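You operate a simulated robot arm through the tools that you are given. There is no shell and no other tool.

You run a simulated robot arm. Do the job below in one go: nothing can be reset, and whatever is moved stays where it is left.

JOB
Put things in order on the top of the long table. At the end: the teal lamp is on the blue case; the blue pulley stands where the teal lamp stood; the orange lamp stands where the blue pulley stood; the yellow weight is on the blue box; whatever was shut is shut again. Leave all else as you found it, and nothing knocked over. Set down upright: teal lamp.

It is judged by the outcome, as a careful person would: the job done as asked, and still so three seconds after it is handed in. It fails if anything else is knocked over, pushed out of place, dropped, spilled or broken.

ROBOT AND FRAMES
A 7-joint arm with a two-finger parallel gripper, fixed in place. Base frame: the origin is on the floor under the middle of its stand, x ahead of it, y to its left, z up; the work surface is at about z = 780. Units: mm, rad, N and s.
With the tool pointing down near the work surface it reaches from about 300 to 700 mm from the base axis. Its first joint turns from -1.152 to 1.152 rad. Payload 1.57 kg.
The TCP is the grasp point between the finger pads, 30 mm short of the fingertips. In the tool frame z runs along the fingers and y along their closing line. The gripper opens to 110 mm. The fingers are 24 mm wide and 12 mm thick; the gripper's body (48 by 112 mm) begins 78 mm behind the TCP.
Orientation is told as [roll, pitch, yaw] about the base's x, y, z axes, in that order, counted from this pose: with the fingers straight down and closing along the base's y, the tool's x points along the base's -x, its y along +y and its z along -z.

CONTROLS
- The arm moves only by the tool move_arm. Its argument "plan" is a list that holds one entry, the list of rows, each a list of 7 numbers: the turn, a rotation vector about the tool's x, y, z in rad, then the shift along the tool's x, y, z in m, then the closure, from 0 (fully open) to 1 (shut). In form: [[[rx, ry, rz, x, y, z, claw], ...]]. A call has 1 to 20 rows; each row is the pose to reach, as a shift and turn from the pose commanded when the call began, along the tool's axes at that moment. A row lasts 0.2 s, in which the tool goes at most 50 mm and 0.15 rad; a call with a longer step from one row to the next is refused whole, and so is a gripper value outside its range. A pose out of reach is approached as far as the arm can. The call stops where the force on the tool passes 40 N (or 10 N more than at its start, if that is more) or the arm is blocked; 0.2 s more then pass. Each finger travels about 108 mm/s and halts on what it meets, pressing with about 43 N; the grip force reading is that of the motor and also rises with nothing between the fingers. The clock runs only during rows and for 0.2 s after the last one: add rows that repeat a pose to give the fingers time. It gives the time, the measured TCP pose, the force on the tool (base axes), the opening and the grip force at its end, in the units of the frame above (readings bear some noise), with the torque about the TCP (base axes, N m) and any sound that the robot's microphone picked up.
- Cameras (640 x 400 px; columns grow to the right, rows downward): "scene" is fixed at [148.7, -383.1, 1393.1]; the picture's right is [0.89, -0.46, 0.00], its down [-0.30, -0.58, -0.75] and it looks along [0.35, 0.67, -0.66] (base axes); focal length 311 px, centre (320, 200). "wrist" rides on the gripper at [70, 16, -141] in the tool frame; the picture's right is [-0.23, 0.97, 0.00], its down [-0.86, -0.20, -0.48] and it looks along [-0.47, -0.11, 0.88] (tool axes); focal length 222 px, centre (320, 200). There is no depth. A picture from a camera that has moved, and an enlarged one, comes with that camera's place and axes in the base frame and with its lens.
- snapshot(camera): a new picture of that camera. It takes no simulated time.
- inspect(camera, box): a new picture of the part [left, top, right, bottom] of that camera's present view, enlarged. It takes no simulated time.
- sign_off(): hands the job in; it is judged then, once.

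Places have to be worked out from the pictures, the camera data and where the tool is seen. Open the gripper and draw the arm clear of the work before you hand the job in, unless the task says otherwise.

The tools are called after "Emit:" by a JSON object that holds its "method" and its "body". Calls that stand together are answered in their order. move_arm: Moves the arm, as the interface text tells. Its arguments: {"type":"object","properties":{"plan":{"type":"array","items":{"type":"array","items":{"type":"array","items":{"type":"number"}}}}},"required":["plan"]} The other tools are called the same way: snapshot (camera) takes a picture; inspect (camera, box) takes an enlarged picture of a part of a camera's view; sign_off () hands the job in.

At the start:

```text
time: 0.0
tcp_pos: [360.8, 73.9, 1054.9]
tool_rot: [0.001, 0.0, -0.001]
ft_force: [-0.3, 0.6, -0.5]
moment: [-0.01, -0.02, 0.0]
grip_width: 110.1
gripper_force: 0.0
```

scene: 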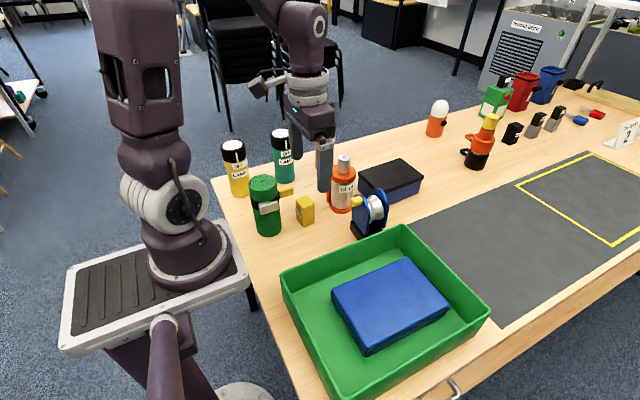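
wrist: 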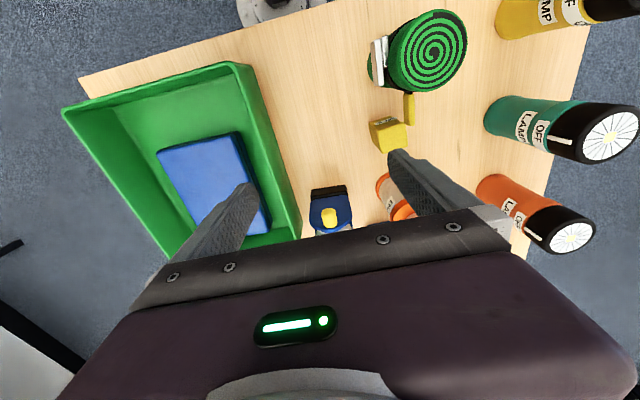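

The first pictures show lamps, a pulley, a green tray with a blue item, and a dark blue box with a black lid. I take enlarged views to identify everything before I move.

Emit:
{"method": "inspect", "body": {"camera": "scene", "box": [200, 110, 440, 260]}}

Emit:
{"method": "inspect", "body": {"camera": "scene", "box": [400, 50, 640, 200]}}

Emit:
{"method": "inspect", "body": {"camera": "scene", "box": [260, 200, 580, 400]}}

Emit:
{"method": "inspect", "body": {"camera": "wrist", "box": [300, 0, 640, 260]}}

```text
2.67 times, centred on (320, 185) of scene
camera zoom: at [148.7, -383.1, 1393.1], right [0.89, -0.46, 0.0], down [-0.3, -0.58, -0.75], along [0.35, 0.67, -0.66], focal length 829 px, centre (320, 240)
```

zoom: 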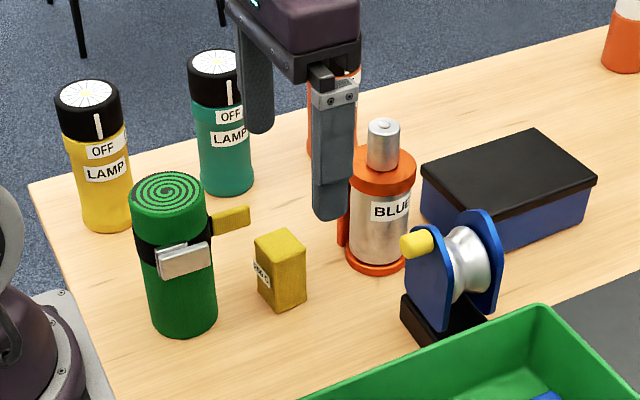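

```text
2.67 times, centred on (520, 125) of scene
camera zoom: at [148.7, -383.1, 1393.1], right [0.89, -0.46, 0.0], down [-0.3, -0.58, -0.75], along [0.35, 0.67, -0.66], focal length 829 px, centre (-213, 400)
```

zoom: 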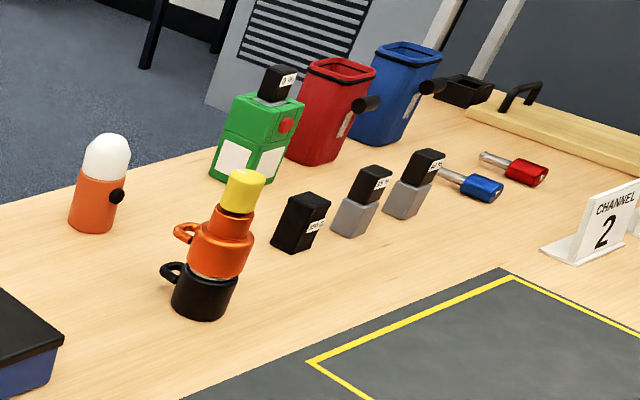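

```text
2.00 times, centred on (420, 300) of scene
camera zoom: at [148.7, -383.1, 1393.1], right [0.89, -0.46, 0.0], down [-0.3, -0.58, -0.75], along [0.35, 0.67, -0.66], focal length 622 px, centre (120, 0)
```

zoom: 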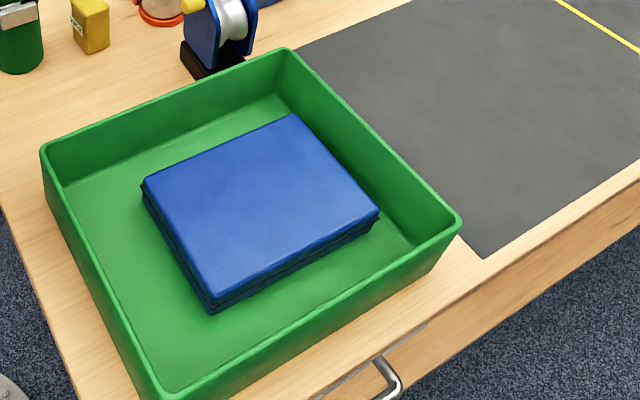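

```text
1.54 times, centred on (470, 130) of wrist
camera zoom: at [291.8, 90.1, 1194.3], right [0.23, 0.97, 0.0], down [0.86, -0.2, 0.48], along [0.47, -0.11, -0.88], focal length 342 px, centre (89, 308)
```

zoom: 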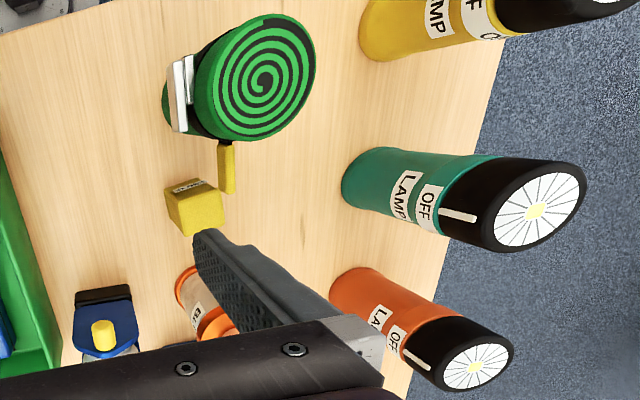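

I need to read the labels, so I zoom further on the ambiguous items: the yellow block, the blue case and box, and the cups.

Emit:
{"method": "inspect", "body": {"camera": "scene", "box": [290, 185, 330, 235]}}

Emit:
{"method": "inspect", "body": {"camera": "scene", "box": [340, 145, 440, 245]}}

Emit:
{"method": "inspect", "body": {"camera": "scene", "box": [320, 250, 460, 360]}}

Emit:
{"method": "inspect", "body": {"camera": "scene", "box": [450, 80, 570, 180]}}

Emit:
{"method": "inspect", "body": {"camera": "wrist", "box": [360, 80, 420, 160]}}

Emit:
{"method": "inspect", "body": {"camera": "wrist", "box": [60, 50, 380, 260]}}

```text
8.00 times, centred on (310, 210) of scene
camera zoom: at [148.7, -383.1, 1393.1], right [0.89, -0.46, 0.0], down [-0.3, -0.58, -0.75], along [0.35, 0.67, -0.66], focal length 2487 px, centre (400, 120)
```

zoom: 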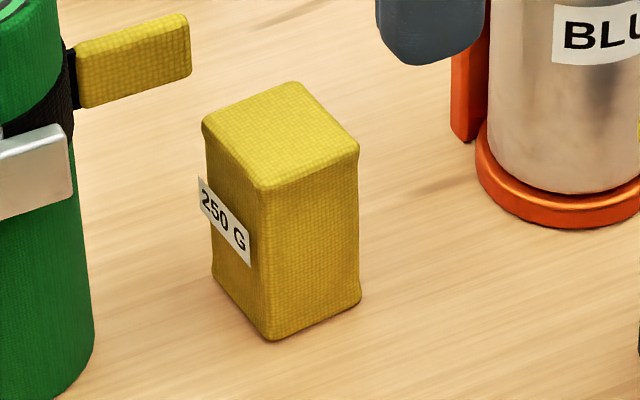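

```text
4.00 times, centred on (390, 195) of scene
camera zoom: at [148.7, -383.1, 1393.1], right [0.89, -0.46, 0.0], down [-0.3, -0.58, -0.75], along [0.35, 0.67, -0.66], focal length 1244 px, centre (40, 220)
```

zoom: 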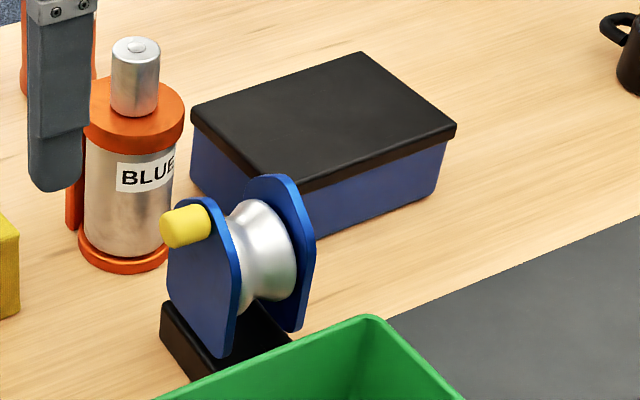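

```text
3.64 times, centred on (390, 305) of scene
camera zoom: at [148.7, -383.1, 1393.1], right [0.89, -0.46, 0.0], down [-0.3, -0.58, -0.75], along [0.35, 0.67, -0.66], focal length 1130 px, centre (66, -182)
```

zoom: 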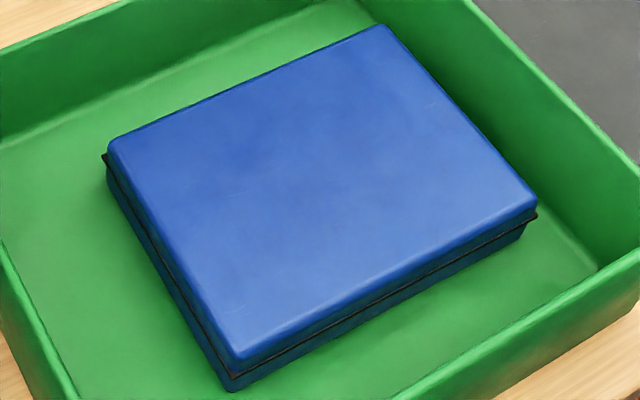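

```text
4.00 times, centred on (510, 130) of scene
camera zoom: at [148.7, -383.1, 1393.1], right [0.89, -0.46, 0.0], down [-0.3, -0.58, -0.75], along [0.35, 0.67, -0.66], focal length 1244 px, centre (-440, 480)
```

zoom: 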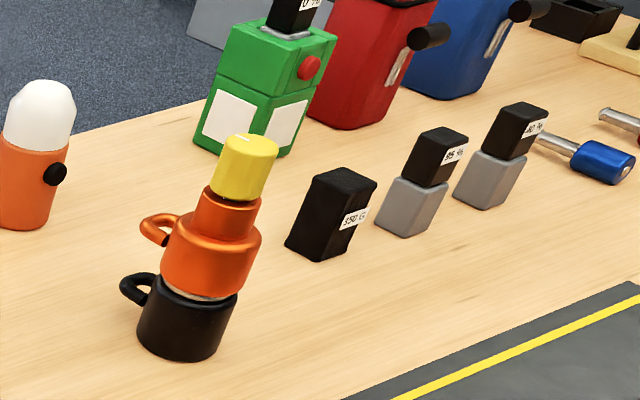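

```text
5.00 times, centred on (390, 120) of wrist
camera zoom: at [291.8, 90.1, 1194.3], right [0.23, 0.97, 0.0], down [0.86, -0.2, 0.48], along [0.47, -0.11, -0.88], focal length 1111 px, centre (-30, 600)
```

zoom: 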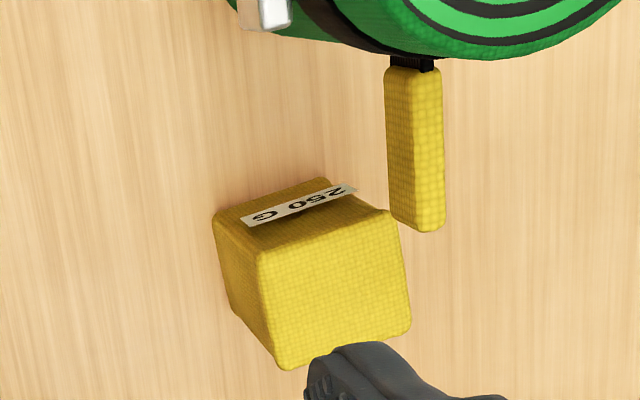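

```text
1.90 times, centred on (220, 155) of wrist
camera zoom: at [291.8, 90.1, 1194.3], right [0.23, 0.97, 0.0], down [0.86, -0.2, 0.48], along [0.47, -0.11, -0.88], focal length 423 px, centre (510, 286)
```

zoom: 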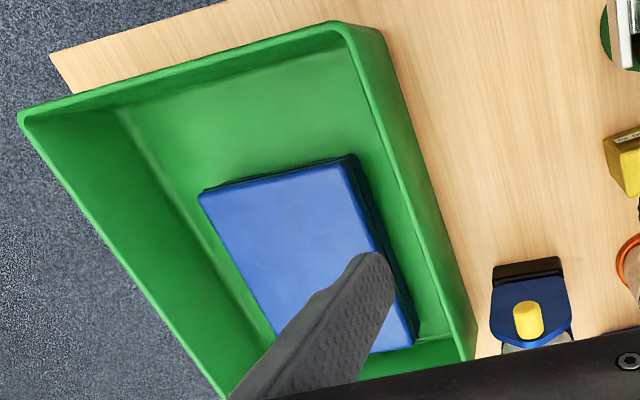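

The two blue targets are now clear: the case is the all-blue hinged one in the green tray, and the box is the one with the black lid. I move the wrist camera about 80 mm forward at the same height to get a better view of the pulley, lamps and box.

Emit:
{"method": "move_arm", "body": {"plan": [[[0, 0, 0, -0.04, 0.01, 0, 0], [0, 0, 0, -0.08, 0.02, 0, 0], [0, 0, 0, -0.08, 0.02, 0, 0]]]}}

Emit:
{"method": "snapshot", "body": {"camera": "wrist"}}

Emit:
{"method": "snapshot", "body": {"camera": "scene"}}

```text
time: 0.8
tcp_pos: [441.3, 92.5, 1056.0]
tool_rot: [0.0, 0.0, -0.001]
ft_force: [-0.9, 1.3, 1.2]
moment: [0.01, -0.01, -0.04]
grip_width: 110.0
gripper_force: 0.0
```

```text
taken
camera wrist: at [372.3, 108.5, 1197.0], right [0.23, 0.97, 0.0], down [0.86, -0.2, 0.48], along [0.47, -0.11, -0.88], focal length 222 px, centre (320, 200)
```

wrist: 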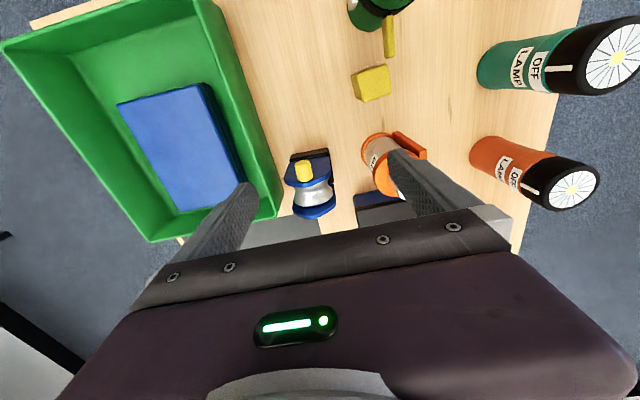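

```text
taken
```

scene: 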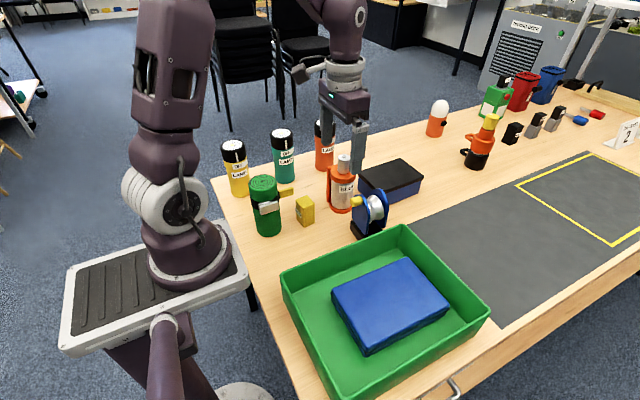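

Now the pulley is visible from above. I enlarge the pulley, lamps and bottle in both views to measure them.

Emit:
{"method": "inspect", "body": {"camera": "wrist", "box": [260, 130, 360, 230]}}

Emit:
{"method": "inspect", "body": {"camera": "wrist", "box": [440, 0, 640, 220]}}

Emit:
{"method": "inspect", "body": {"camera": "scene", "box": [210, 110, 350, 220]}}

Emit:
{"method": "inspect", "body": {"camera": "scene", "box": [310, 140, 440, 250]}}

```text
4.00 times, centred on (310, 180) of wrist
camera zoom: at [372.3, 108.5, 1197.0], right [0.23, 0.97, 0.0], down [0.86, -0.2, 0.48], along [0.47, -0.11, -0.88], focal length 888 px, centre (360, 280)
```

zoom: 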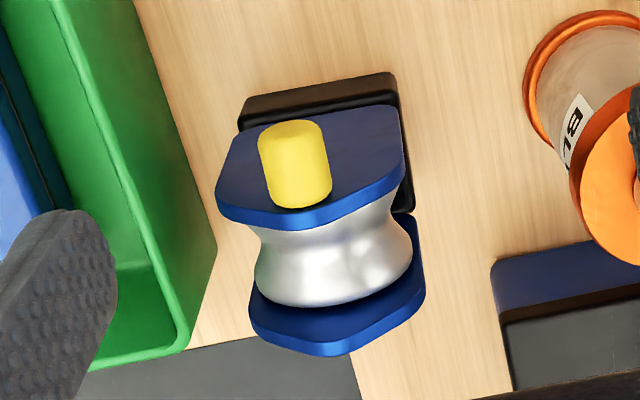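

```text
1.82 times, centred on (540, 110) of wrist
camera zoom: at [372.3, 108.5, 1197.0], right [0.23, 0.97, 0.0], down [0.86, -0.2, 0.48], along [0.47, -0.11, -0.88], focal length 404 px, centre (-80, 364)
```

zoom: 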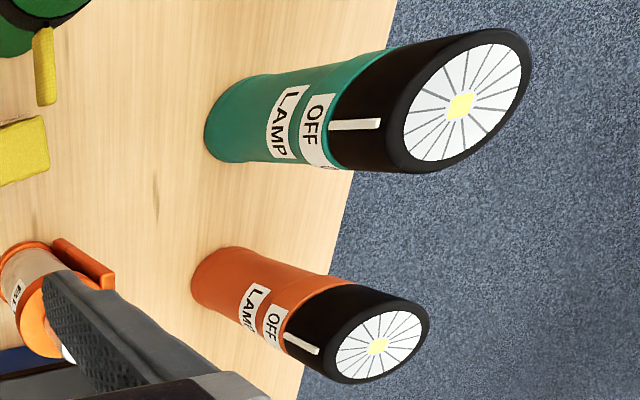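

```text
3.64 times, centred on (280, 165) of scene
camera zoom: at [148.7, -383.1, 1393.1], right [0.89, -0.46, 0.0], down [-0.3, -0.58, -0.75], along [0.35, 0.67, -0.66], focal length 1130 px, centre (466, 327)
```

zoom: 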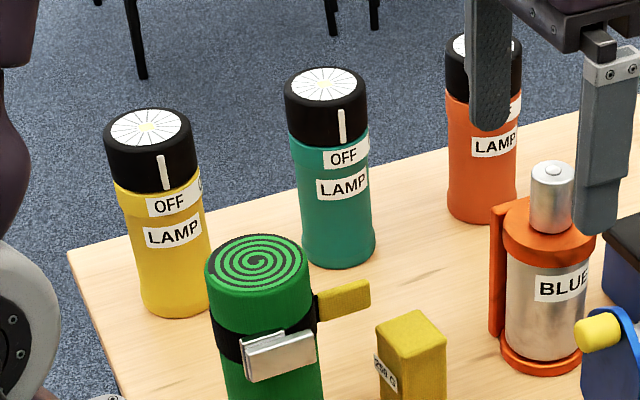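

```text
3.64 times, centred on (375, 195) of scene
camera zoom: at [148.7, -383.1, 1393.1], right [0.89, -0.46, 0.0], down [-0.3, -0.58, -0.75], along [0.35, 0.67, -0.66], focal length 1130 px, centre (120, 218)
```

zoom: 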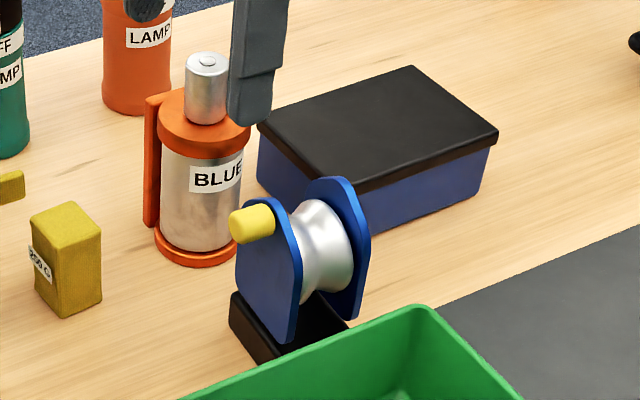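

Estimates so far: teal lamp near (420, 389), orange lamp near (567, 390), pulley near (523, 58), and weight near (394, 180). I move the wrist camera straight above the pulley to measure it precisely.

Emit:
{"method": "move_arm", "body": {"plan": [[[0, 0, 0, -0.037, -0.012, 0.004, 0], [0, 0, 0, -0.074, -0.024, 0.008, 0], [0, 0, 0, -0.111, -0.036, 0.012, 0], [0, 0, 0, -0.149, -0.048, 0.016, 0], [0, 0, 0, -0.149, -0.048, 0.016, 0]]]}}

Emit:
{"method": "snapshot", "body": {"camera": "wrist"}}

Emit:
{"method": "inspect", "body": {"camera": "wrist", "box": [240, 20, 400, 120]}}

Emit:
{"method": "snapshot", "body": {"camera": "scene"}}

```text
time: 2.0
tcp_pos: [587.5, 45.1, 1038.3]
tool_rot: [0.0, -0.001, 0.001]
ft_force: [0.9, 0.0, 0.8]
moment: [0.02, 0.0, 0.0]
grip_width: 110.0
gripper_force: 0.1
```

```text
taken
camera wrist: at [517.8, 60.3, 1178.8], right [0.23, 0.97, 0.0], down [0.86, -0.2, 0.48], along [0.47, -0.11, -0.88], focal length 222 px, centre (320, 200)
```

wrist: 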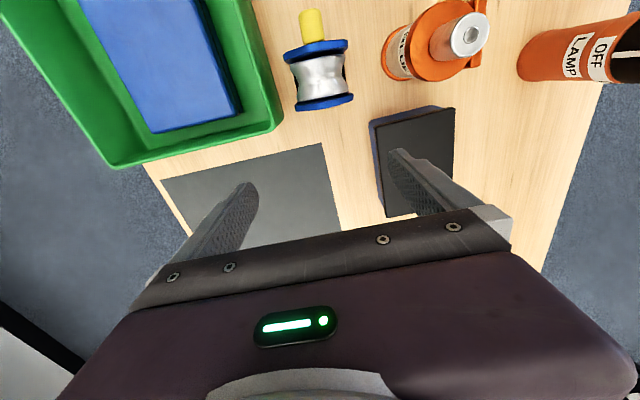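

```text
4.00 times, centred on (320, 70) of wrist
camera zoom: at [517.8, 60.3, 1178.8], right [0.23, 0.97, 0.0], down [0.86, -0.2, 0.48], along [0.47, -0.11, -0.88], focal length 888 px, centre (320, 720)
```

zoom: 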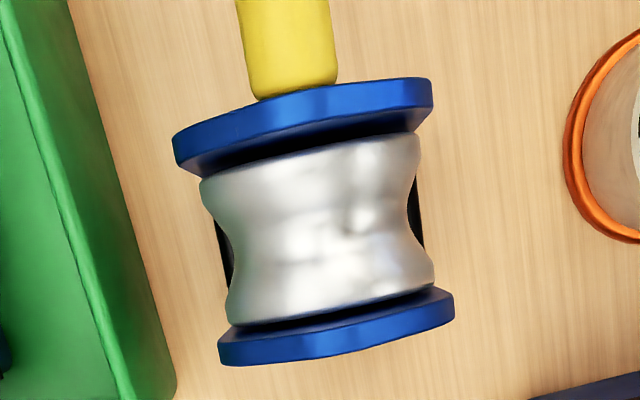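

```text
taken
```

scene: 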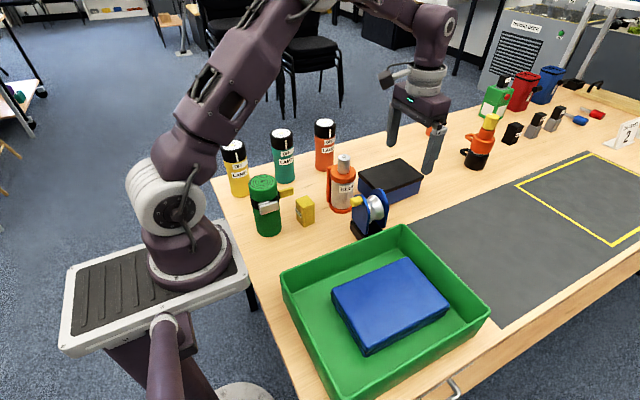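

From overhead the pulley's cheeks align with y, its centre is near (518, 60.5), and its spool waist is about 48 mm. Next I view the teal lamp from above the same way, staying well above everything.

Emit:
{"method": "move_arm", "body": {"plan": [[[0, 0, 0, 0.0, 0.0, -0.03, 0], [0, 0, 0, 0.012, 0.04, -0.03, 0], [0, 0, 0, 0.024, 0.082, -0.03, 0], [0, 0, 0, 0.036, 0.123, -0.03, 0], [0, 0, 0, 0.048, 0.164, -0.03, 0], [0, 0, 0, 0.06, 0.205, -0.03, 0], [0, 0, 0, 0.072, 0.246, -0.03, 0], [0, 0, 0, 0.085, 0.287, -0.03, 0], [0, 0, 0, 0.0975, 0.328, -0.03, 0], [0, 0, 0, 0.0975, 0.328, -0.03, 0]]]}}

Emit:
{"method": "snapshot", "body": {"camera": "wrist"}}

Emit:
{"method": "inspect", "body": {"camera": "wrist", "box": [220, 0, 460, 150]}}

Emit:
{"method": "inspect", "body": {"camera": "scene", "box": [320, 150, 440, 250]}}

```text
time: 4.2
tcp_pos: [490.7, 373.2, 1064.8]
tool_rot: [0.001, 0.0, 0.0]
ft_force: [0.2, 0.2, -0.2]
moment: [-0.01, 0.01, 0.01]
grip_width: 110.0
gripper_force: 0.1
```

```text
taken
camera wrist: at [421.3, 389.5, 1205.5], right [0.23, 0.97, 0.0], down [0.86, -0.2, 0.48], along [0.47, -0.11, -0.88], focal length 222 px, centre (320, 200)
```

wrist: 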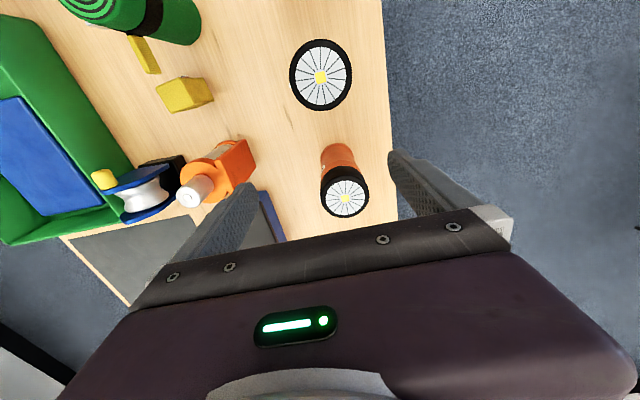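

```text
2.67 times, centred on (340, 75) of wrist
camera zoom: at [421.3, 389.5, 1205.5], right [0.23, 0.97, 0.0], down [0.86, -0.2, 0.48], along [0.47, -0.11, -0.88], focal length 592 px, centre (267, 533)
```

zoom: 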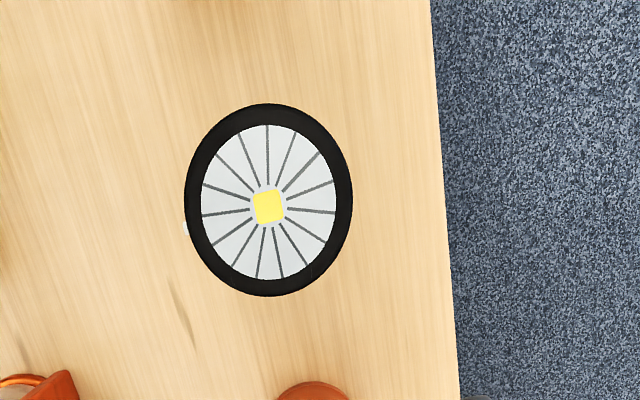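

```text
4.00 times, centred on (380, 200) of scene
camera zoom: at [148.7, -383.0, 1393.1], right [0.89, -0.46, 0.0], down [-0.3, -0.58, -0.75], along [0.35, 0.67, -0.66], focal length 1244 px, centre (80, 200)
```

zoom: 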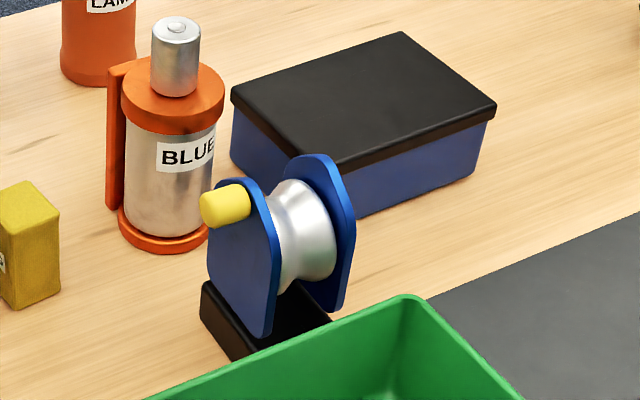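

The teal lamp's head is at (420.5, 390), about 66 mm across, with its top near z = 943. I bring the gripper over it at a safe height and check alignment before descending.

Emit:
{"method": "move_arm", "body": {"plan": [[[0, 0, 0, 0.0352, 0.008, 0.0, 0], [0, 0, 0, 0.0704, 0.0166, 0.0, 0], [0, 0, 0, 0.0704, 0.0166, 0.0, 0], [0, 0, 0, 0.0704, 0.0166, 0.0, 0]]]}}

Emit:
{"method": "snapshot", "body": {"camera": "wrist"}}

Emit:
{"method": "snapshot", "body": {"camera": "scene"}}

```text
time: 5.2
tcp_pos: [421.6, 389.5, 1068.7]
tool_rot: [0.0, -0.002, 0.0]
ft_force: [0.0, -0.1, -0.2]
moment: [-0.01, 0.01, 0.0]
grip_width: 110.2
gripper_force: 0.1
```

```text
taken
camera wrist: at [352.2, 406.8, 1208.9], right [0.23, 0.97, 0.0], down [0.86, -0.2, 0.48], along [0.47, -0.11, -0.88], focal length 222 px, centre (320, 200)
```

wrist: 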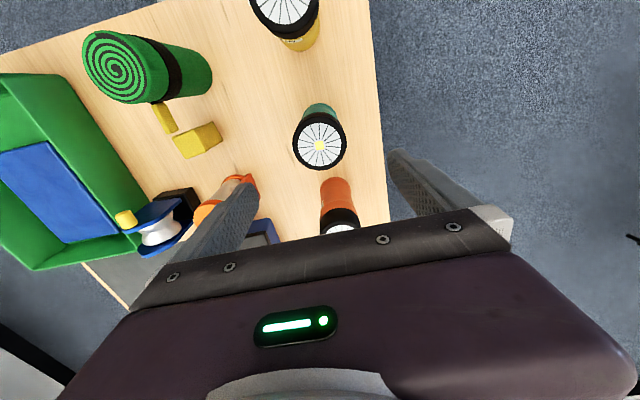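

```text
taken
```

scene: 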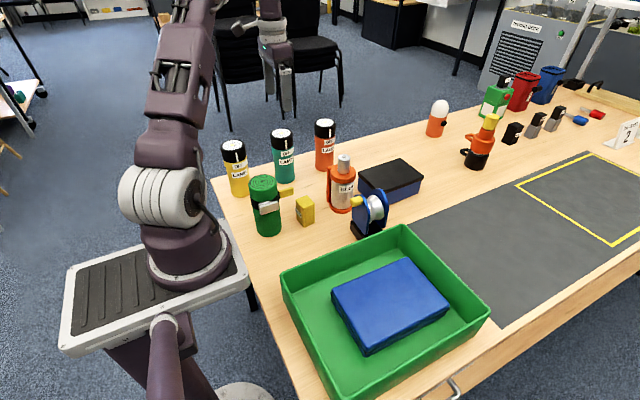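

The lamp head lies within about 1 mm of the grip centre (lamp (421, 390), TCP (421.6, 389.5)). I descend 160 mm with the fingers fully open.

Emit:
{"method": "move_arm", "body": {"plan": [[[0, 0, 0, 0, 0, 0.04, 0], [0, 0, 0, 0, 0, 0.08, 0], [0, 0, 0, 0, 0, 0.11, 0], [0, 0, 0, 0, 0, 0.135, 0], [0, 0, 0, 0, 0, 0.16, 0], [0, 0, 0, 0, 0, 0.16, 0], [0, 0, 0, 0, 0, 0.16, 0]]]}}

Emit:
{"method": "snapshot", "body": {"camera": "wrist"}}

Emit:
{"method": "inspect", "body": {"camera": "scene", "box": [220, 90, 360, 200]}}

```text
time: 6.8
tcp_pos: [420.8, 389.6, 906.1]
tool_rot: [0.0, 0.0, 0.0]
ft_force: [-0.5, 0.2, 0.0]
moment: [0.02, -0.01, -0.01]
grip_width: 110.1
gripper_force: 0.0
```

```text
taken
camera wrist: at [351.2, 405.9, 1046.8], right [0.23, 0.97, 0.0], down [0.86, -0.2, 0.48], along [0.47, -0.11, -0.88], focal length 222 px, centre (320, 200)
```

wrist: 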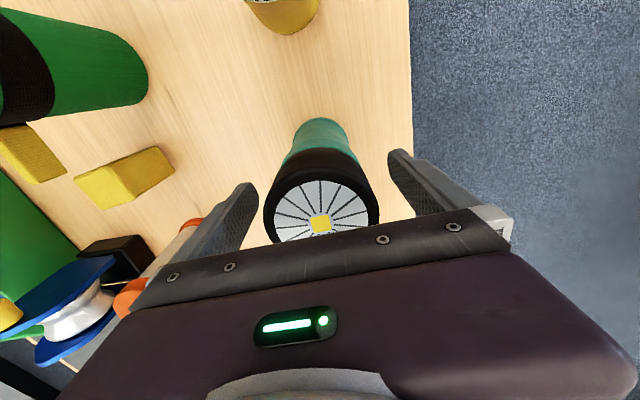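

```text
3.64 times, centred on (290, 145) of scene
camera zoom: at [148.7, -383.1, 1393.1], right [0.89, -0.46, 0.0], down [-0.3, -0.58, -0.75], along [0.35, 0.67, -0.66], focal length 1130 px, centre (429, 400)
```

zoom: 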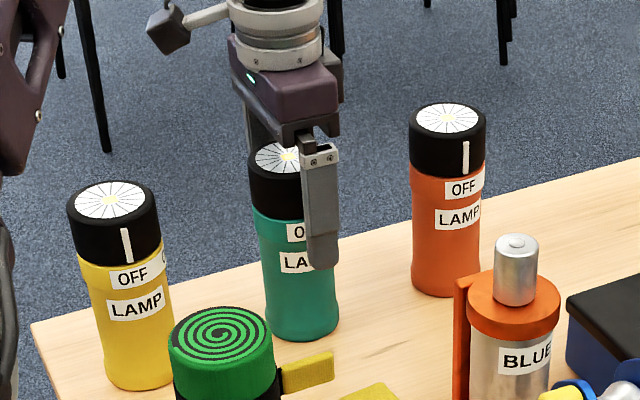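

The lamp is well centred between the fingers with the grip at head height. I close in gentle steps, hold, then check the readings.

Emit:
{"method": "move_arm", "body": {"plan": [[[0, 0, 0, 0, 0, 0, 0.25], [0, 0, 0, 0, 0, 0, 0.32], [0, 0, 0, 0, 0, 0, 0.38], [0, 0, 0, 0, 0, 0, 0.42], [0, 0, 0, 0, 0, 0, 0.6], [0, 0, 0, 0, 0, 0, 1.0], [0, 0, 0, 0, 0, 0, 1.0]]]}}

Emit:
{"method": "inspect", "body": {"camera": "scene", "box": [220, 90, 360, 200]}}

```text
time: 8.4
tcp_pos: [420.1, 388.9, 906.2]
tool_rot: [0.001, 0.001, -0.001]
ft_force: [-0.1, 1.8, 0.5]
moment: [0.13, -0.04, -0.03]
grip_width: 65.5
gripper_force: 42.7
```

```text
3.64 times, centred on (290, 145) of scene
camera zoom: at [148.7, -383.0, 1393.1], right [0.89, -0.46, 0.0], down [-0.3, -0.58, -0.75], along [0.35, 0.67, -0.66], focal length 1130 px, centre (429, 400)
```

zoom: 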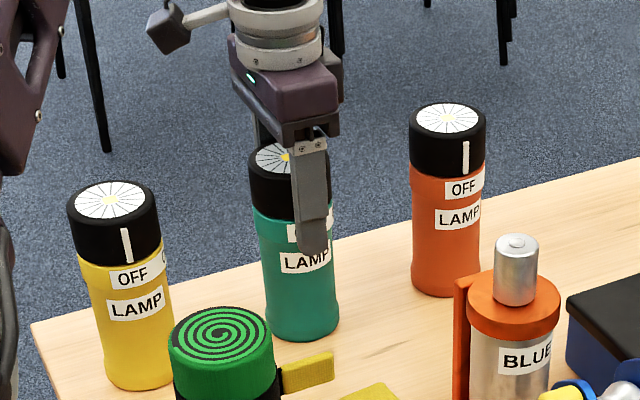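

Gripped at 65.5 mm with 42.7 N and the lamp is upright. I lift 190 mm straight up, so its base clears the bottle and pulley on the way to the tray.

Emit:
{"method": "move_arm", "body": {"plan": [[[0, 0, 0, 0, 0, -0.01, 1], [0, 0, 0, 0, 0, -0.03, 1], [0, 0, 0, 0, 0, -0.065, 1], [0, 0, 0, 0, 0, -0.1, 1], [0, 0, 0, 0, 0, -0.135, 1], [0, 0, 0, 0, 0, -0.17, 1], [0, 0, 0, 0, 0, -0.19, 1], [0, 0, 0, 0, 0, -0.19, 1]]]}}

Emit:
{"method": "snapshot", "body": {"camera": "scene"}}

Emit:
{"method": "snapshot", "body": {"camera": "wrist"}}

```text
time: 10.2
tcp_pos: [419.9, 390.5, 1096.7]
tool_rot: [0.0, 0.0, -0.001]
ft_force: [1.0, 0.7, -2.3]
moment: [-0.01, -0.03, 0.01]
grip_width: 64.9
gripper_force: 42.7
```

```text
taken
```

scene: 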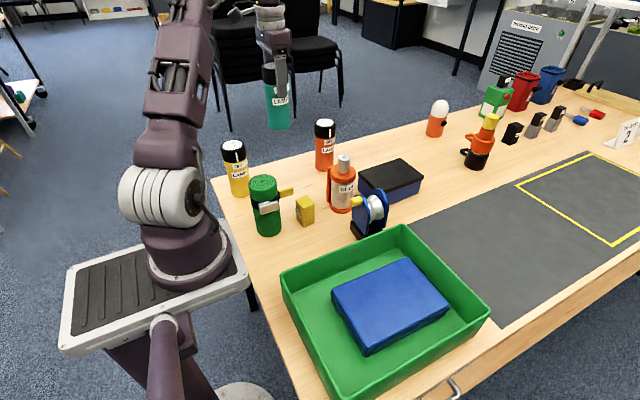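

```text
taken
camera wrist: at [350.4, 407.9, 1236.9], right [0.23, 0.97, 0.0], down [0.86, -0.2, 0.48], along [0.47, -0.11, -0.88], focal length 222 px, centre (320, 200)
```

wrist: 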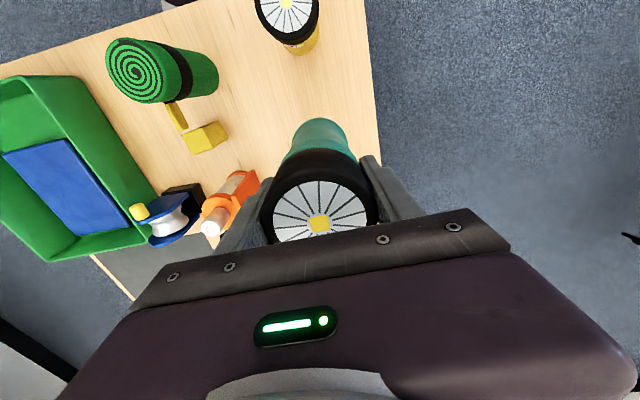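

The lamp hangs steady at about 0.25 kg. I carry it at this height along -y, with a slight detour in -x to stay away from the bottle and pulley, to above the case centre near (436, -137).

Emit:
{"method": "move_arm", "body": {"plan": [[[0, 0, 0, 0.005, -0.02, 0, 1], [0, 0, 0, 0.012, -0.055, 0, 1], [0, 0, 0, 0.02, -0.095, 0, 1], [0, 0, 0, 0.02, -0.135, 0, 1], [0, 0, 0, 0.02, -0.175, 0, 1], [0, 0, 0, 0.02, -0.215, 0, 1], [0, 0, 0, 0.02, -0.255, 0, 1], [0, 0, 0, 0.02, -0.295, 0, 1], [0, 0, 0, 0.02, -0.335, 0, 1], [0, 0, 0, 0.02, -0.375, 0, 1], [0, 0, 0, 0.012, -0.415, 0, 1], [0, 0, 0, 0.004, -0.455, 0, 1], [0, 0, 0, -0.006, -0.49, 0, 1], [0, 0, 0, -0.013, -0.515, 0, 1], [0, 0, 0, -0.0165, -0.5275, 0, 1], [0, 0, 0, -0.0165, -0.5275, 0, 1], [0, 0, 0, -0.0165, -0.5275, 0, 1]]]}}

Emit:
{"method": "snapshot", "body": {"camera": "scene"}}

Emit:
{"method": "snapshot", "body": {"camera": "wrist"}}

```text
time: 13.8
tcp_pos: [439.4, -134.4, 1099.8]
tool_rot: [-0.002, -0.001, 0.0]
ft_force: [-0.4, 0.2, -3.4]
moment: [0.0, 0.0, 0.02]
grip_width: 65.2
gripper_force: 42.5
```

```text
taken
```

scene: 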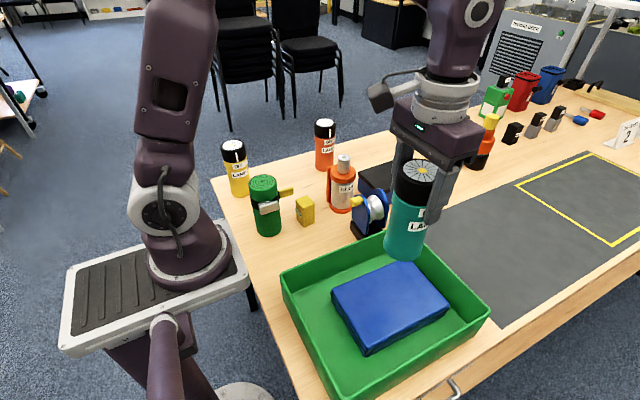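

```text
taken
camera wrist: at [369.6, -117.4, 1240.9], right [0.23, 0.97, 0.0], down [0.86, -0.2, 0.48], along [0.47, -0.11, -0.88], focal length 222 px, centre (320, 200)
```

wrist: 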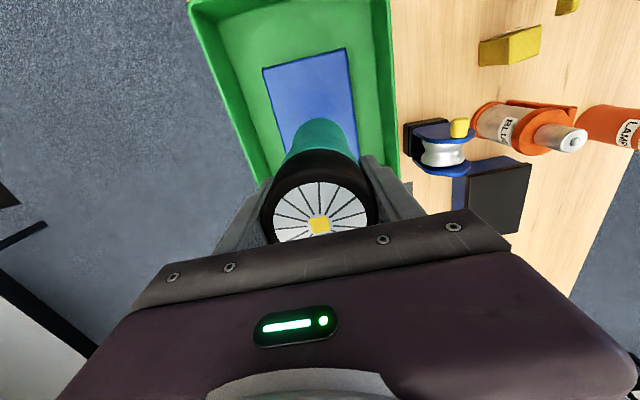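

The case corners seen from the wrist agree with a case centre of (437, -137) and a top near z = 818. I lower the lamp to about 10 mm above the case, making a small correction on the way.

Emit:
{"method": "move_arm", "body": {"plan": [[[0, 0, 0, 0.002, -0.002, 0.015, 1], [0, 0, 0, 0.002, -0.002, 0.045, 1], [0, 0, 0, 0.002, -0.002, 0.08, 1], [0, 0, 0, 0.002, -0.002, 0.11, 1], [0, 0, 0, 0.002, -0.002, 0.135, 1], [0, 0, 0, 0.002, -0.002, 0.147, 1], [0, 0, 0, 0.002, -0.002, 0.147, 1], [0, 0, 0, 0.002, -0.002, 0.147, 1]]]}}

Emit:
{"method": "inspect", "body": {"camera": "scene", "box": [310, 170, 470, 330]}}

```text
time: 15.2
tcp_pos: [439.1, -139.9, 957.0]
tool_rot: [-0.001, -0.006, 0.0]
ft_force: [-5.9, 1.7, 17.5]
moment: [0.33, 0.14, 0.09]
grip_width: 65.1
gripper_force: 42.7
stopped in row 7: the force on the tool passed its limit at 64 N (the readings are from after the stop); the commanded pose is now the measured one
```

```text
2.50 times, centred on (390, 250) of scene
camera zoom: at [148.3, -382.9, 1393.2], right [0.89, -0.46, 0.0], down [-0.3, -0.58, -0.75], along [0.35, 0.67, -0.66], focal length 777 px, centre (145, 75)
```

zoom: 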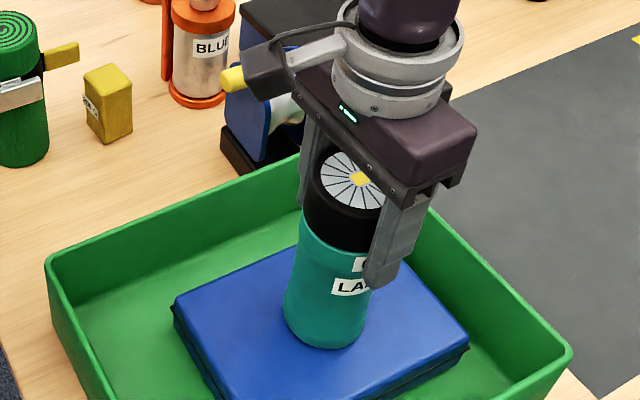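

Contact came early: the force limit tripped at TCP z = 957, so the case top is near z = 831. The lamp looks upright, so I ease up 1 mm to relieve the pressure and re-read the force before releasing.

Emit:
{"method": "move_arm", "body": {"plan": [[[0, 0, 0, 0, 0, -0.001, 1], [0, 0, 0, 0, 0, -0.001, 1]]]}}

Emit:
{"method": "snapshot", "body": {"camera": "wrist"}}

Emit:
{"method": "inspect", "body": {"camera": "scene", "box": [350, 220, 430, 330]}}

```text
time: 15.8
tcp_pos: [439.3, -138.2, 956.2]
tool_rot: [-0.002, -0.005, 0.001]
ft_force: [0.9, 0.0, -3.1]
moment: [0.03, -0.03, 0.0]
grip_width: 65.2
gripper_force: 43.7
```

```text
taken
camera wrist: at [368.2, -123.3, 1097.4], right [0.23, 0.97, 0.0], down [0.85, -0.2, 0.48], along [0.47, -0.11, -0.88], focal length 222 px, centre (320, 200)
```

wrist: 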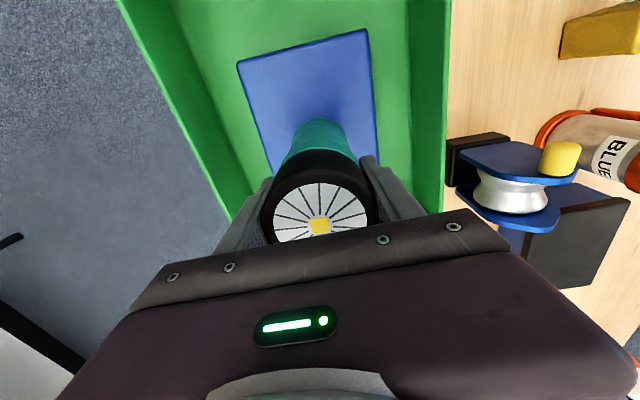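

```text
3.64 times, centred on (390, 275) of scene
camera zoom: at [148.7, -383.1, 1393.1], right [0.89, -0.46, 0.0], down [-0.3, -0.58, -0.75], along [0.35, 0.67, -0.66], focal length 1130 px, centre (66, -73)
```

zoom: 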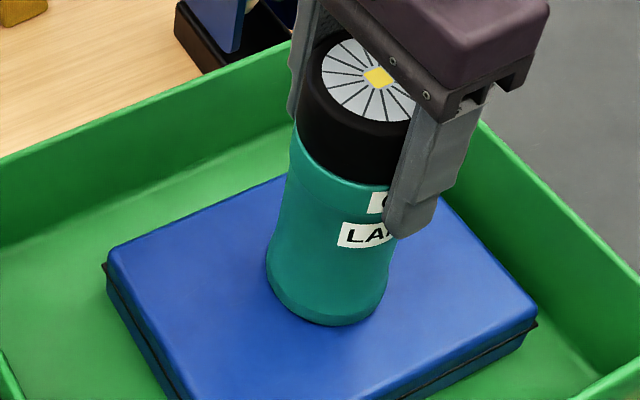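

The force is back to the lamp's own weight, so it hangs a fraction of a millimetre above the case. I lower it slowly in half-millimetre steps to make light contact.

Emit:
{"method": "move_arm", "body": {"plan": [[[0, 0, 0, 0, 0, 0.0005, 1], [0, 0, 0, 0, 0, 0.001, 1], [0, 0, 0, 0, 0, 0.001, 1]]]}}

```text
time: 16.6
tcp_pos: [439.3, -139.1, 956.3]
tool_rot: [-0.001, -0.007, 0.001]
ft_force: [-3.6, -1.6, 21.6]
moment: [0.3, 0.01, 0.05]
grip_width: 65.4
gripper_force: 43.6
```

Contact is now 21 N. I back off half a millimetre to lighten it, then open the gripper gradually without moving.

Emit:
{"method": "move_arm", "body": {"plan": [[[0, 0, 0, 0, 0, -0.0005, 1], [0, 0, 0, 0, 0, -0.0005, 1]]]}}

```text
time: 17.2
tcp_pos: [438.8, -139.3, 957.4]
tool_rot: [-0.002, -0.006, -0.001]
ft_force: [-3.7, -1.7, 27.9]
moment: [0.08, -0.03, 0.02]
grip_width: 65.1
gripper_force: 43.0
```

The force still reads 28 N, so the controller is slow to settle. I raise another half millimetre and hold longer.

Emit:
{"method": "move_arm", "body": {"plan": [[[0, 0, 0, 0, 0, -0.0005, 1], [0, 0, 0, 0, 0, -0.0005, 1], [0, 0, 0, 0, 0, -0.0005, 1]]]}}

```text
time: 18.0
tcp_pos: [438.3, -140.1, 957.5]
tool_rot: [-0.001, -0.003, 0.0]
ft_force: [-0.2, -0.3, -2.8]
moment: [0.02, -0.01, 0.02]
grip_width: 65.2
gripper_force: 42.8
```

The lamp is now essentially at the surface with a sub-millimetre gap and negligible side force. I open the gripper in small steps to release it gently.

Emit:
{"method": "move_arm", "body": {"plan": [[[0, 0, 0, 0, 0, 0, 0.41], [0, 0, 0, 0, 0, 0, 0.39], [0, 0, 0, 0, 0, 0, 0.36], [0, 0, 0, 0, 0, 0, 0.3], [0, 0, 0, 0, 0, 0, 0.15], [0, 0, 0, 0, 0, 0, 0.0], [0, 0, 0, 0, 0, 0, 0.0]]]}}

Emit:
{"method": "snapshot", "body": {"camera": "wrist"}}

Emit:
{"method": "inspect", "body": {"camera": "scene", "box": [310, 170, 470, 330]}}

```text
time: 19.6
tcp_pos: [438.4, -139.8, 957.7]
tool_rot: [-0.001, -0.006, 0.0]
ft_force: [-0.6, -0.1, 0.2]
moment: [0.02, -0.01, 0.0]
grip_width: 109.8
gripper_force: 0.2
```

```text
taken
camera wrist: at [368.0, -123.0, 1097.9], right [0.23, 0.97, 0.0], down [0.85, -0.2, 0.48], along [0.47, -0.11, -0.88], focal length 222 px, centre (320, 200)
```

wrist: 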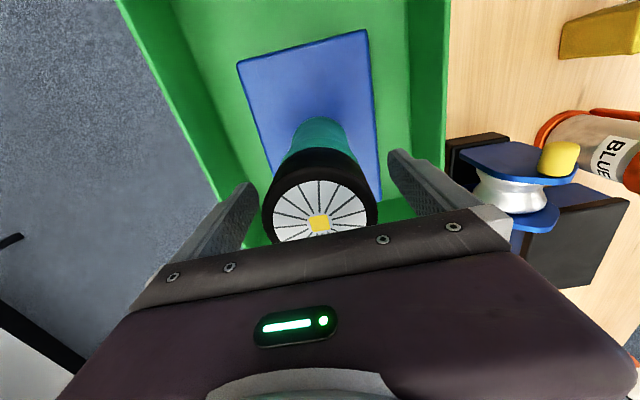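

```text
2.50 times, centred on (390, 250) of scene
camera zoom: at [148.7, -383.1, 1393.1], right [0.89, -0.46, 0.0], down [-0.3, -0.58, -0.75], along [0.35, 0.67, -0.66], focal length 777 px, centre (145, 75)
```

zoom: 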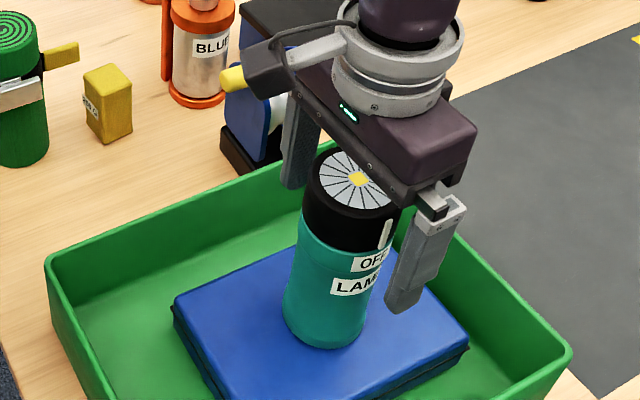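

The lamp stands released on the case, still pointing to OFF. I raise the gripper straight up 130 mm, clear of the lamp.

Emit:
{"method": "move_arm", "body": {"plan": [[[0, 0, 0, 0, 0, -0.02, 0], [0, 0, 0, 0, 0, -0.05, 0], [0, 0, 0, 0, 0, -0.09, 0], [0, 0, 0, 0, 0, -0.13, 0], [0, 0, 0, 0, 0, -0.13, 0]]]}}

Emit:
{"method": "snapshot", "body": {"camera": "scene"}}

Emit:
{"method": "snapshot", "body": {"camera": "wrist"}}

```text
time: 20.8
tcp_pos: [437.9, -142.9, 1087.6]
tool_rot: [-0.003, -0.005, 0.001]
ft_force: [-0.1, 0.0, -0.3]
moment: [-0.03, -0.04, 0.01]
grip_width: 110.0
gripper_force: 0.1
```

```text
taken
```

scene: 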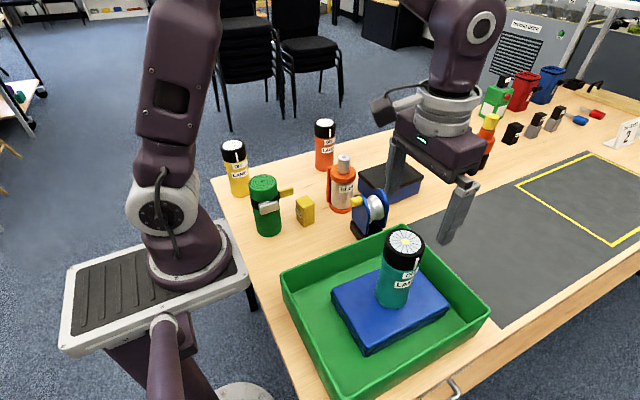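

```text
taken
camera wrist: at [369.2, -125.8, 1228.0], right [0.23, 0.97, 0.0], down [0.85, -0.2, 0.48], along [0.47, -0.11, -0.88], focal length 222 px, centre (320, 200)
```

wrist: 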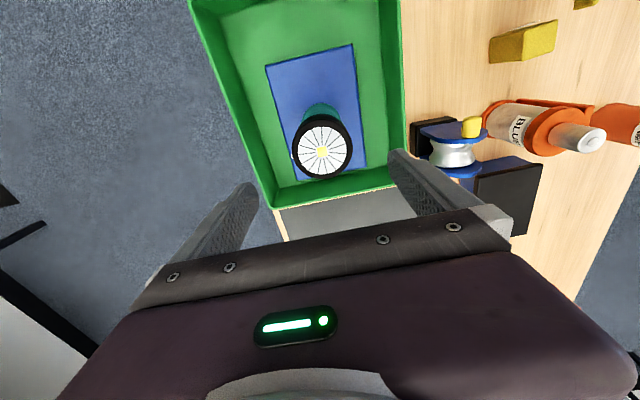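

The lamp stands on the case, off and upright. I compare the case and tray with the first views to confirm they haven't shifted.

Emit:
{"method": "inspect", "body": {"camera": "scene", "box": [320, 250, 460, 360]}}

Emit:
{"method": "inspect", "body": {"camera": "scene", "box": [260, 200, 580, 400]}}

```text
3.64 times, centred on (390, 305) of scene
camera zoom: at [148.7, -383.1, 1393.1], right [0.89, -0.46, 0.0], down [-0.3, -0.58, -0.75], along [0.35, 0.67, -0.66], focal length 1130 px, centre (66, -182)
```

zoom: 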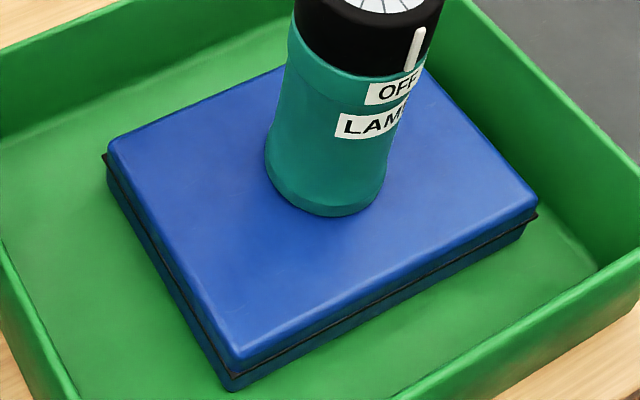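

```text
2.00 times, centred on (420, 300) of scene
camera zoom: at [148.7, -383.1, 1393.1], right [0.89, -0.46, 0.0], down [-0.3, -0.58, -0.75], along [0.35, 0.67, -0.66], focal length 622 px, centre (120, 0)
```

zoom: 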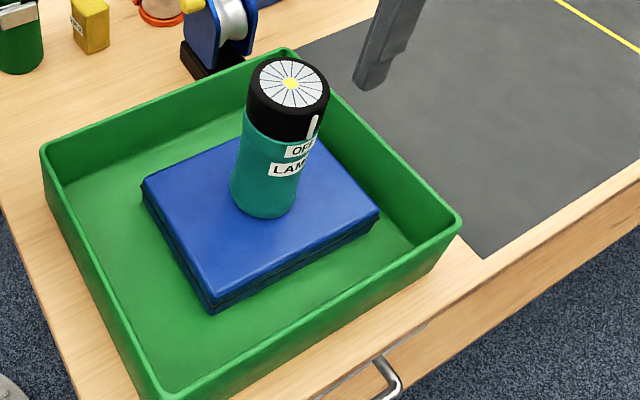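

The case and tray are unmoved. Next I move above the pulley at (517, 60.5), partly closing the fingers to about 76 mm so they stay clear of the tray rim and inside the cheeks.

Emit:
{"method": "move_arm", "body": {"plan": [[[0, 0, 0, -0.01, 0.03, 0, 0.31], [-0.001, 0.002, 0, -0.024, 0.065, 0, 0.31], [-0.002, 0.004, 0, -0.04, 0.105, 0, 0.31], [-0.003, 0.005, 0, -0.056, 0.145, 0, 0.31], [-0.003, 0.005, 0, -0.07, 0.18, 0, 0.31], [-0.003, 0.005, 0, -0.079, 0.2034, 0, 0.31], [-0.003, 0.005, 0, -0.079, 0.2034, 0, 0.31], [-0.003, 0.005, 0, -0.079, 0.2034, 0, 0.31]]]}}

Emit:
{"method": "snapshot", "body": {"camera": "wrist"}}

Emit:
{"method": "inspect", "body": {"camera": "wrist", "box": [250, 100, 390, 230]}}

```text
time: 22.6
tcp_pos: [515.1, 62.0, 1086.4]
tool_rot: [0.001, 0.0, 0.001]
ft_force: [1.3, -0.2, 0.4]
moment: [0.01, 0.01, 0.01]
grip_width: 75.7
gripper_force: 0.0
```

```text
taken
camera wrist: at [445.8, 78.8, 1226.8], right [0.23, 0.97, 0.0], down [0.86, -0.2, 0.48], along [0.47, -0.11, -0.88], focal length 222 px, centre (320, 200)
```

wrist: 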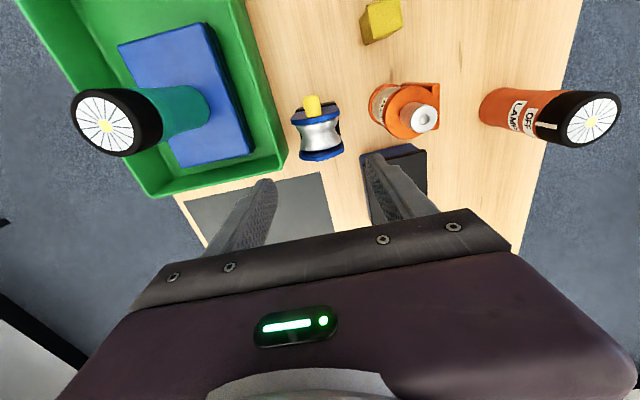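

```text
3.08 times, centred on (320, 165) of wrist
camera zoom: at [445.8, 78.8, 1226.8], right [0.23, 0.97, 0.0], down [0.86, -0.2, 0.48], along [0.47, -0.11, -0.88], focal length 684 px, centre (320, 308)
```

zoom: 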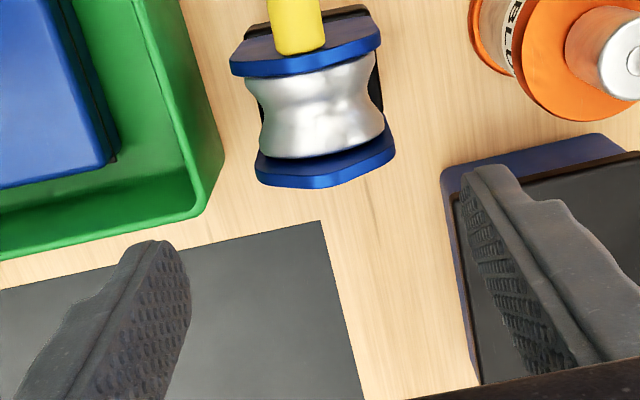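

The spool centre is within 2 mm of the TCP. I apply a small correction and descend until the fingertips are just above the cheek tops, then look again.

Emit:
{"method": "move_arm", "body": {"plan": [[[0, 0, 0, -0.001, -0.001, 0.03, 0.31], [0, 0, 0, -0.001, -0.001, 0.07, 0.31], [0, 0, 0, -0.001, -0.001, 0.1, 0.31], [0, 0, 0, -0.001, -0.001, 0.114, 0.31], [0, 0, 0, -0.001, -0.001, 0.114, 0.31], [0, 0, 0, -0.001, -0.001, 0.114, 0.31]]]}}

Emit:
{"method": "snapshot", "body": {"camera": "wrist"}}

Emit:
{"method": "inspect", "body": {"camera": "scene", "box": [320, 110, 440, 250]}}

```text
time: 24.0
tcp_pos: [518.9, 62.7, 973.6]
tool_rot: [0.002, 0.0, 0.0]
ft_force: [0.2, -0.1, 0.2]
moment: [0.0, -0.01, 0.01]
grip_width: 76.0
gripper_force: 0.1
```

```text
taken
camera wrist: at [449.0, 77.8, 1114.8], right [0.23, 0.97, 0.0], down [0.86, -0.2, 0.48], along [0.47, -0.11, -0.88], focal length 222 px, centre (320, 200)
```

wrist: 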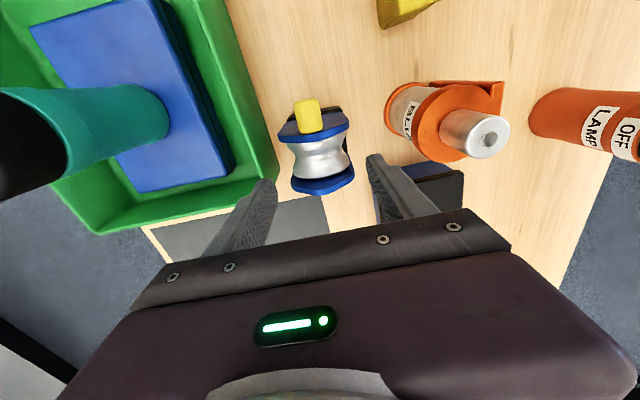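

```text
2.86 times, centred on (380, 180) of scene
camera zoom: at [148.7, -383.1, 1393.1], right [0.89, -0.46, 0.0], down [-0.3, -0.58, -0.75], along [0.35, 0.67, -0.66], focal length 888 px, centre (149, 257)
```

zoom: 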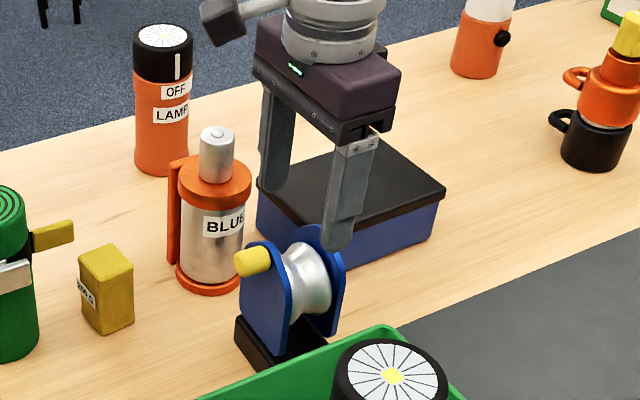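

The readings drift a few millimetres, so I rely on the camera's relative view. I enlarge the pulley and fingertips.

Emit:
{"method": "inspect", "body": {"camera": "wrist", "box": [230, 80, 410, 220]}}

```text
2.86 times, centred on (320, 150) of wrist
camera zoom: at [449.0, 77.8, 1114.8], right [0.23, 0.97, 0.0], down [0.86, -0.2, 0.48], along [0.47, -0.11, -0.88], focal length 635 px, centre (320, 343)
```

zoom: 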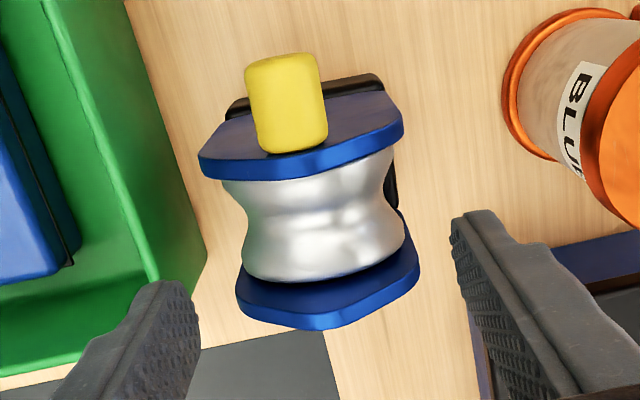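

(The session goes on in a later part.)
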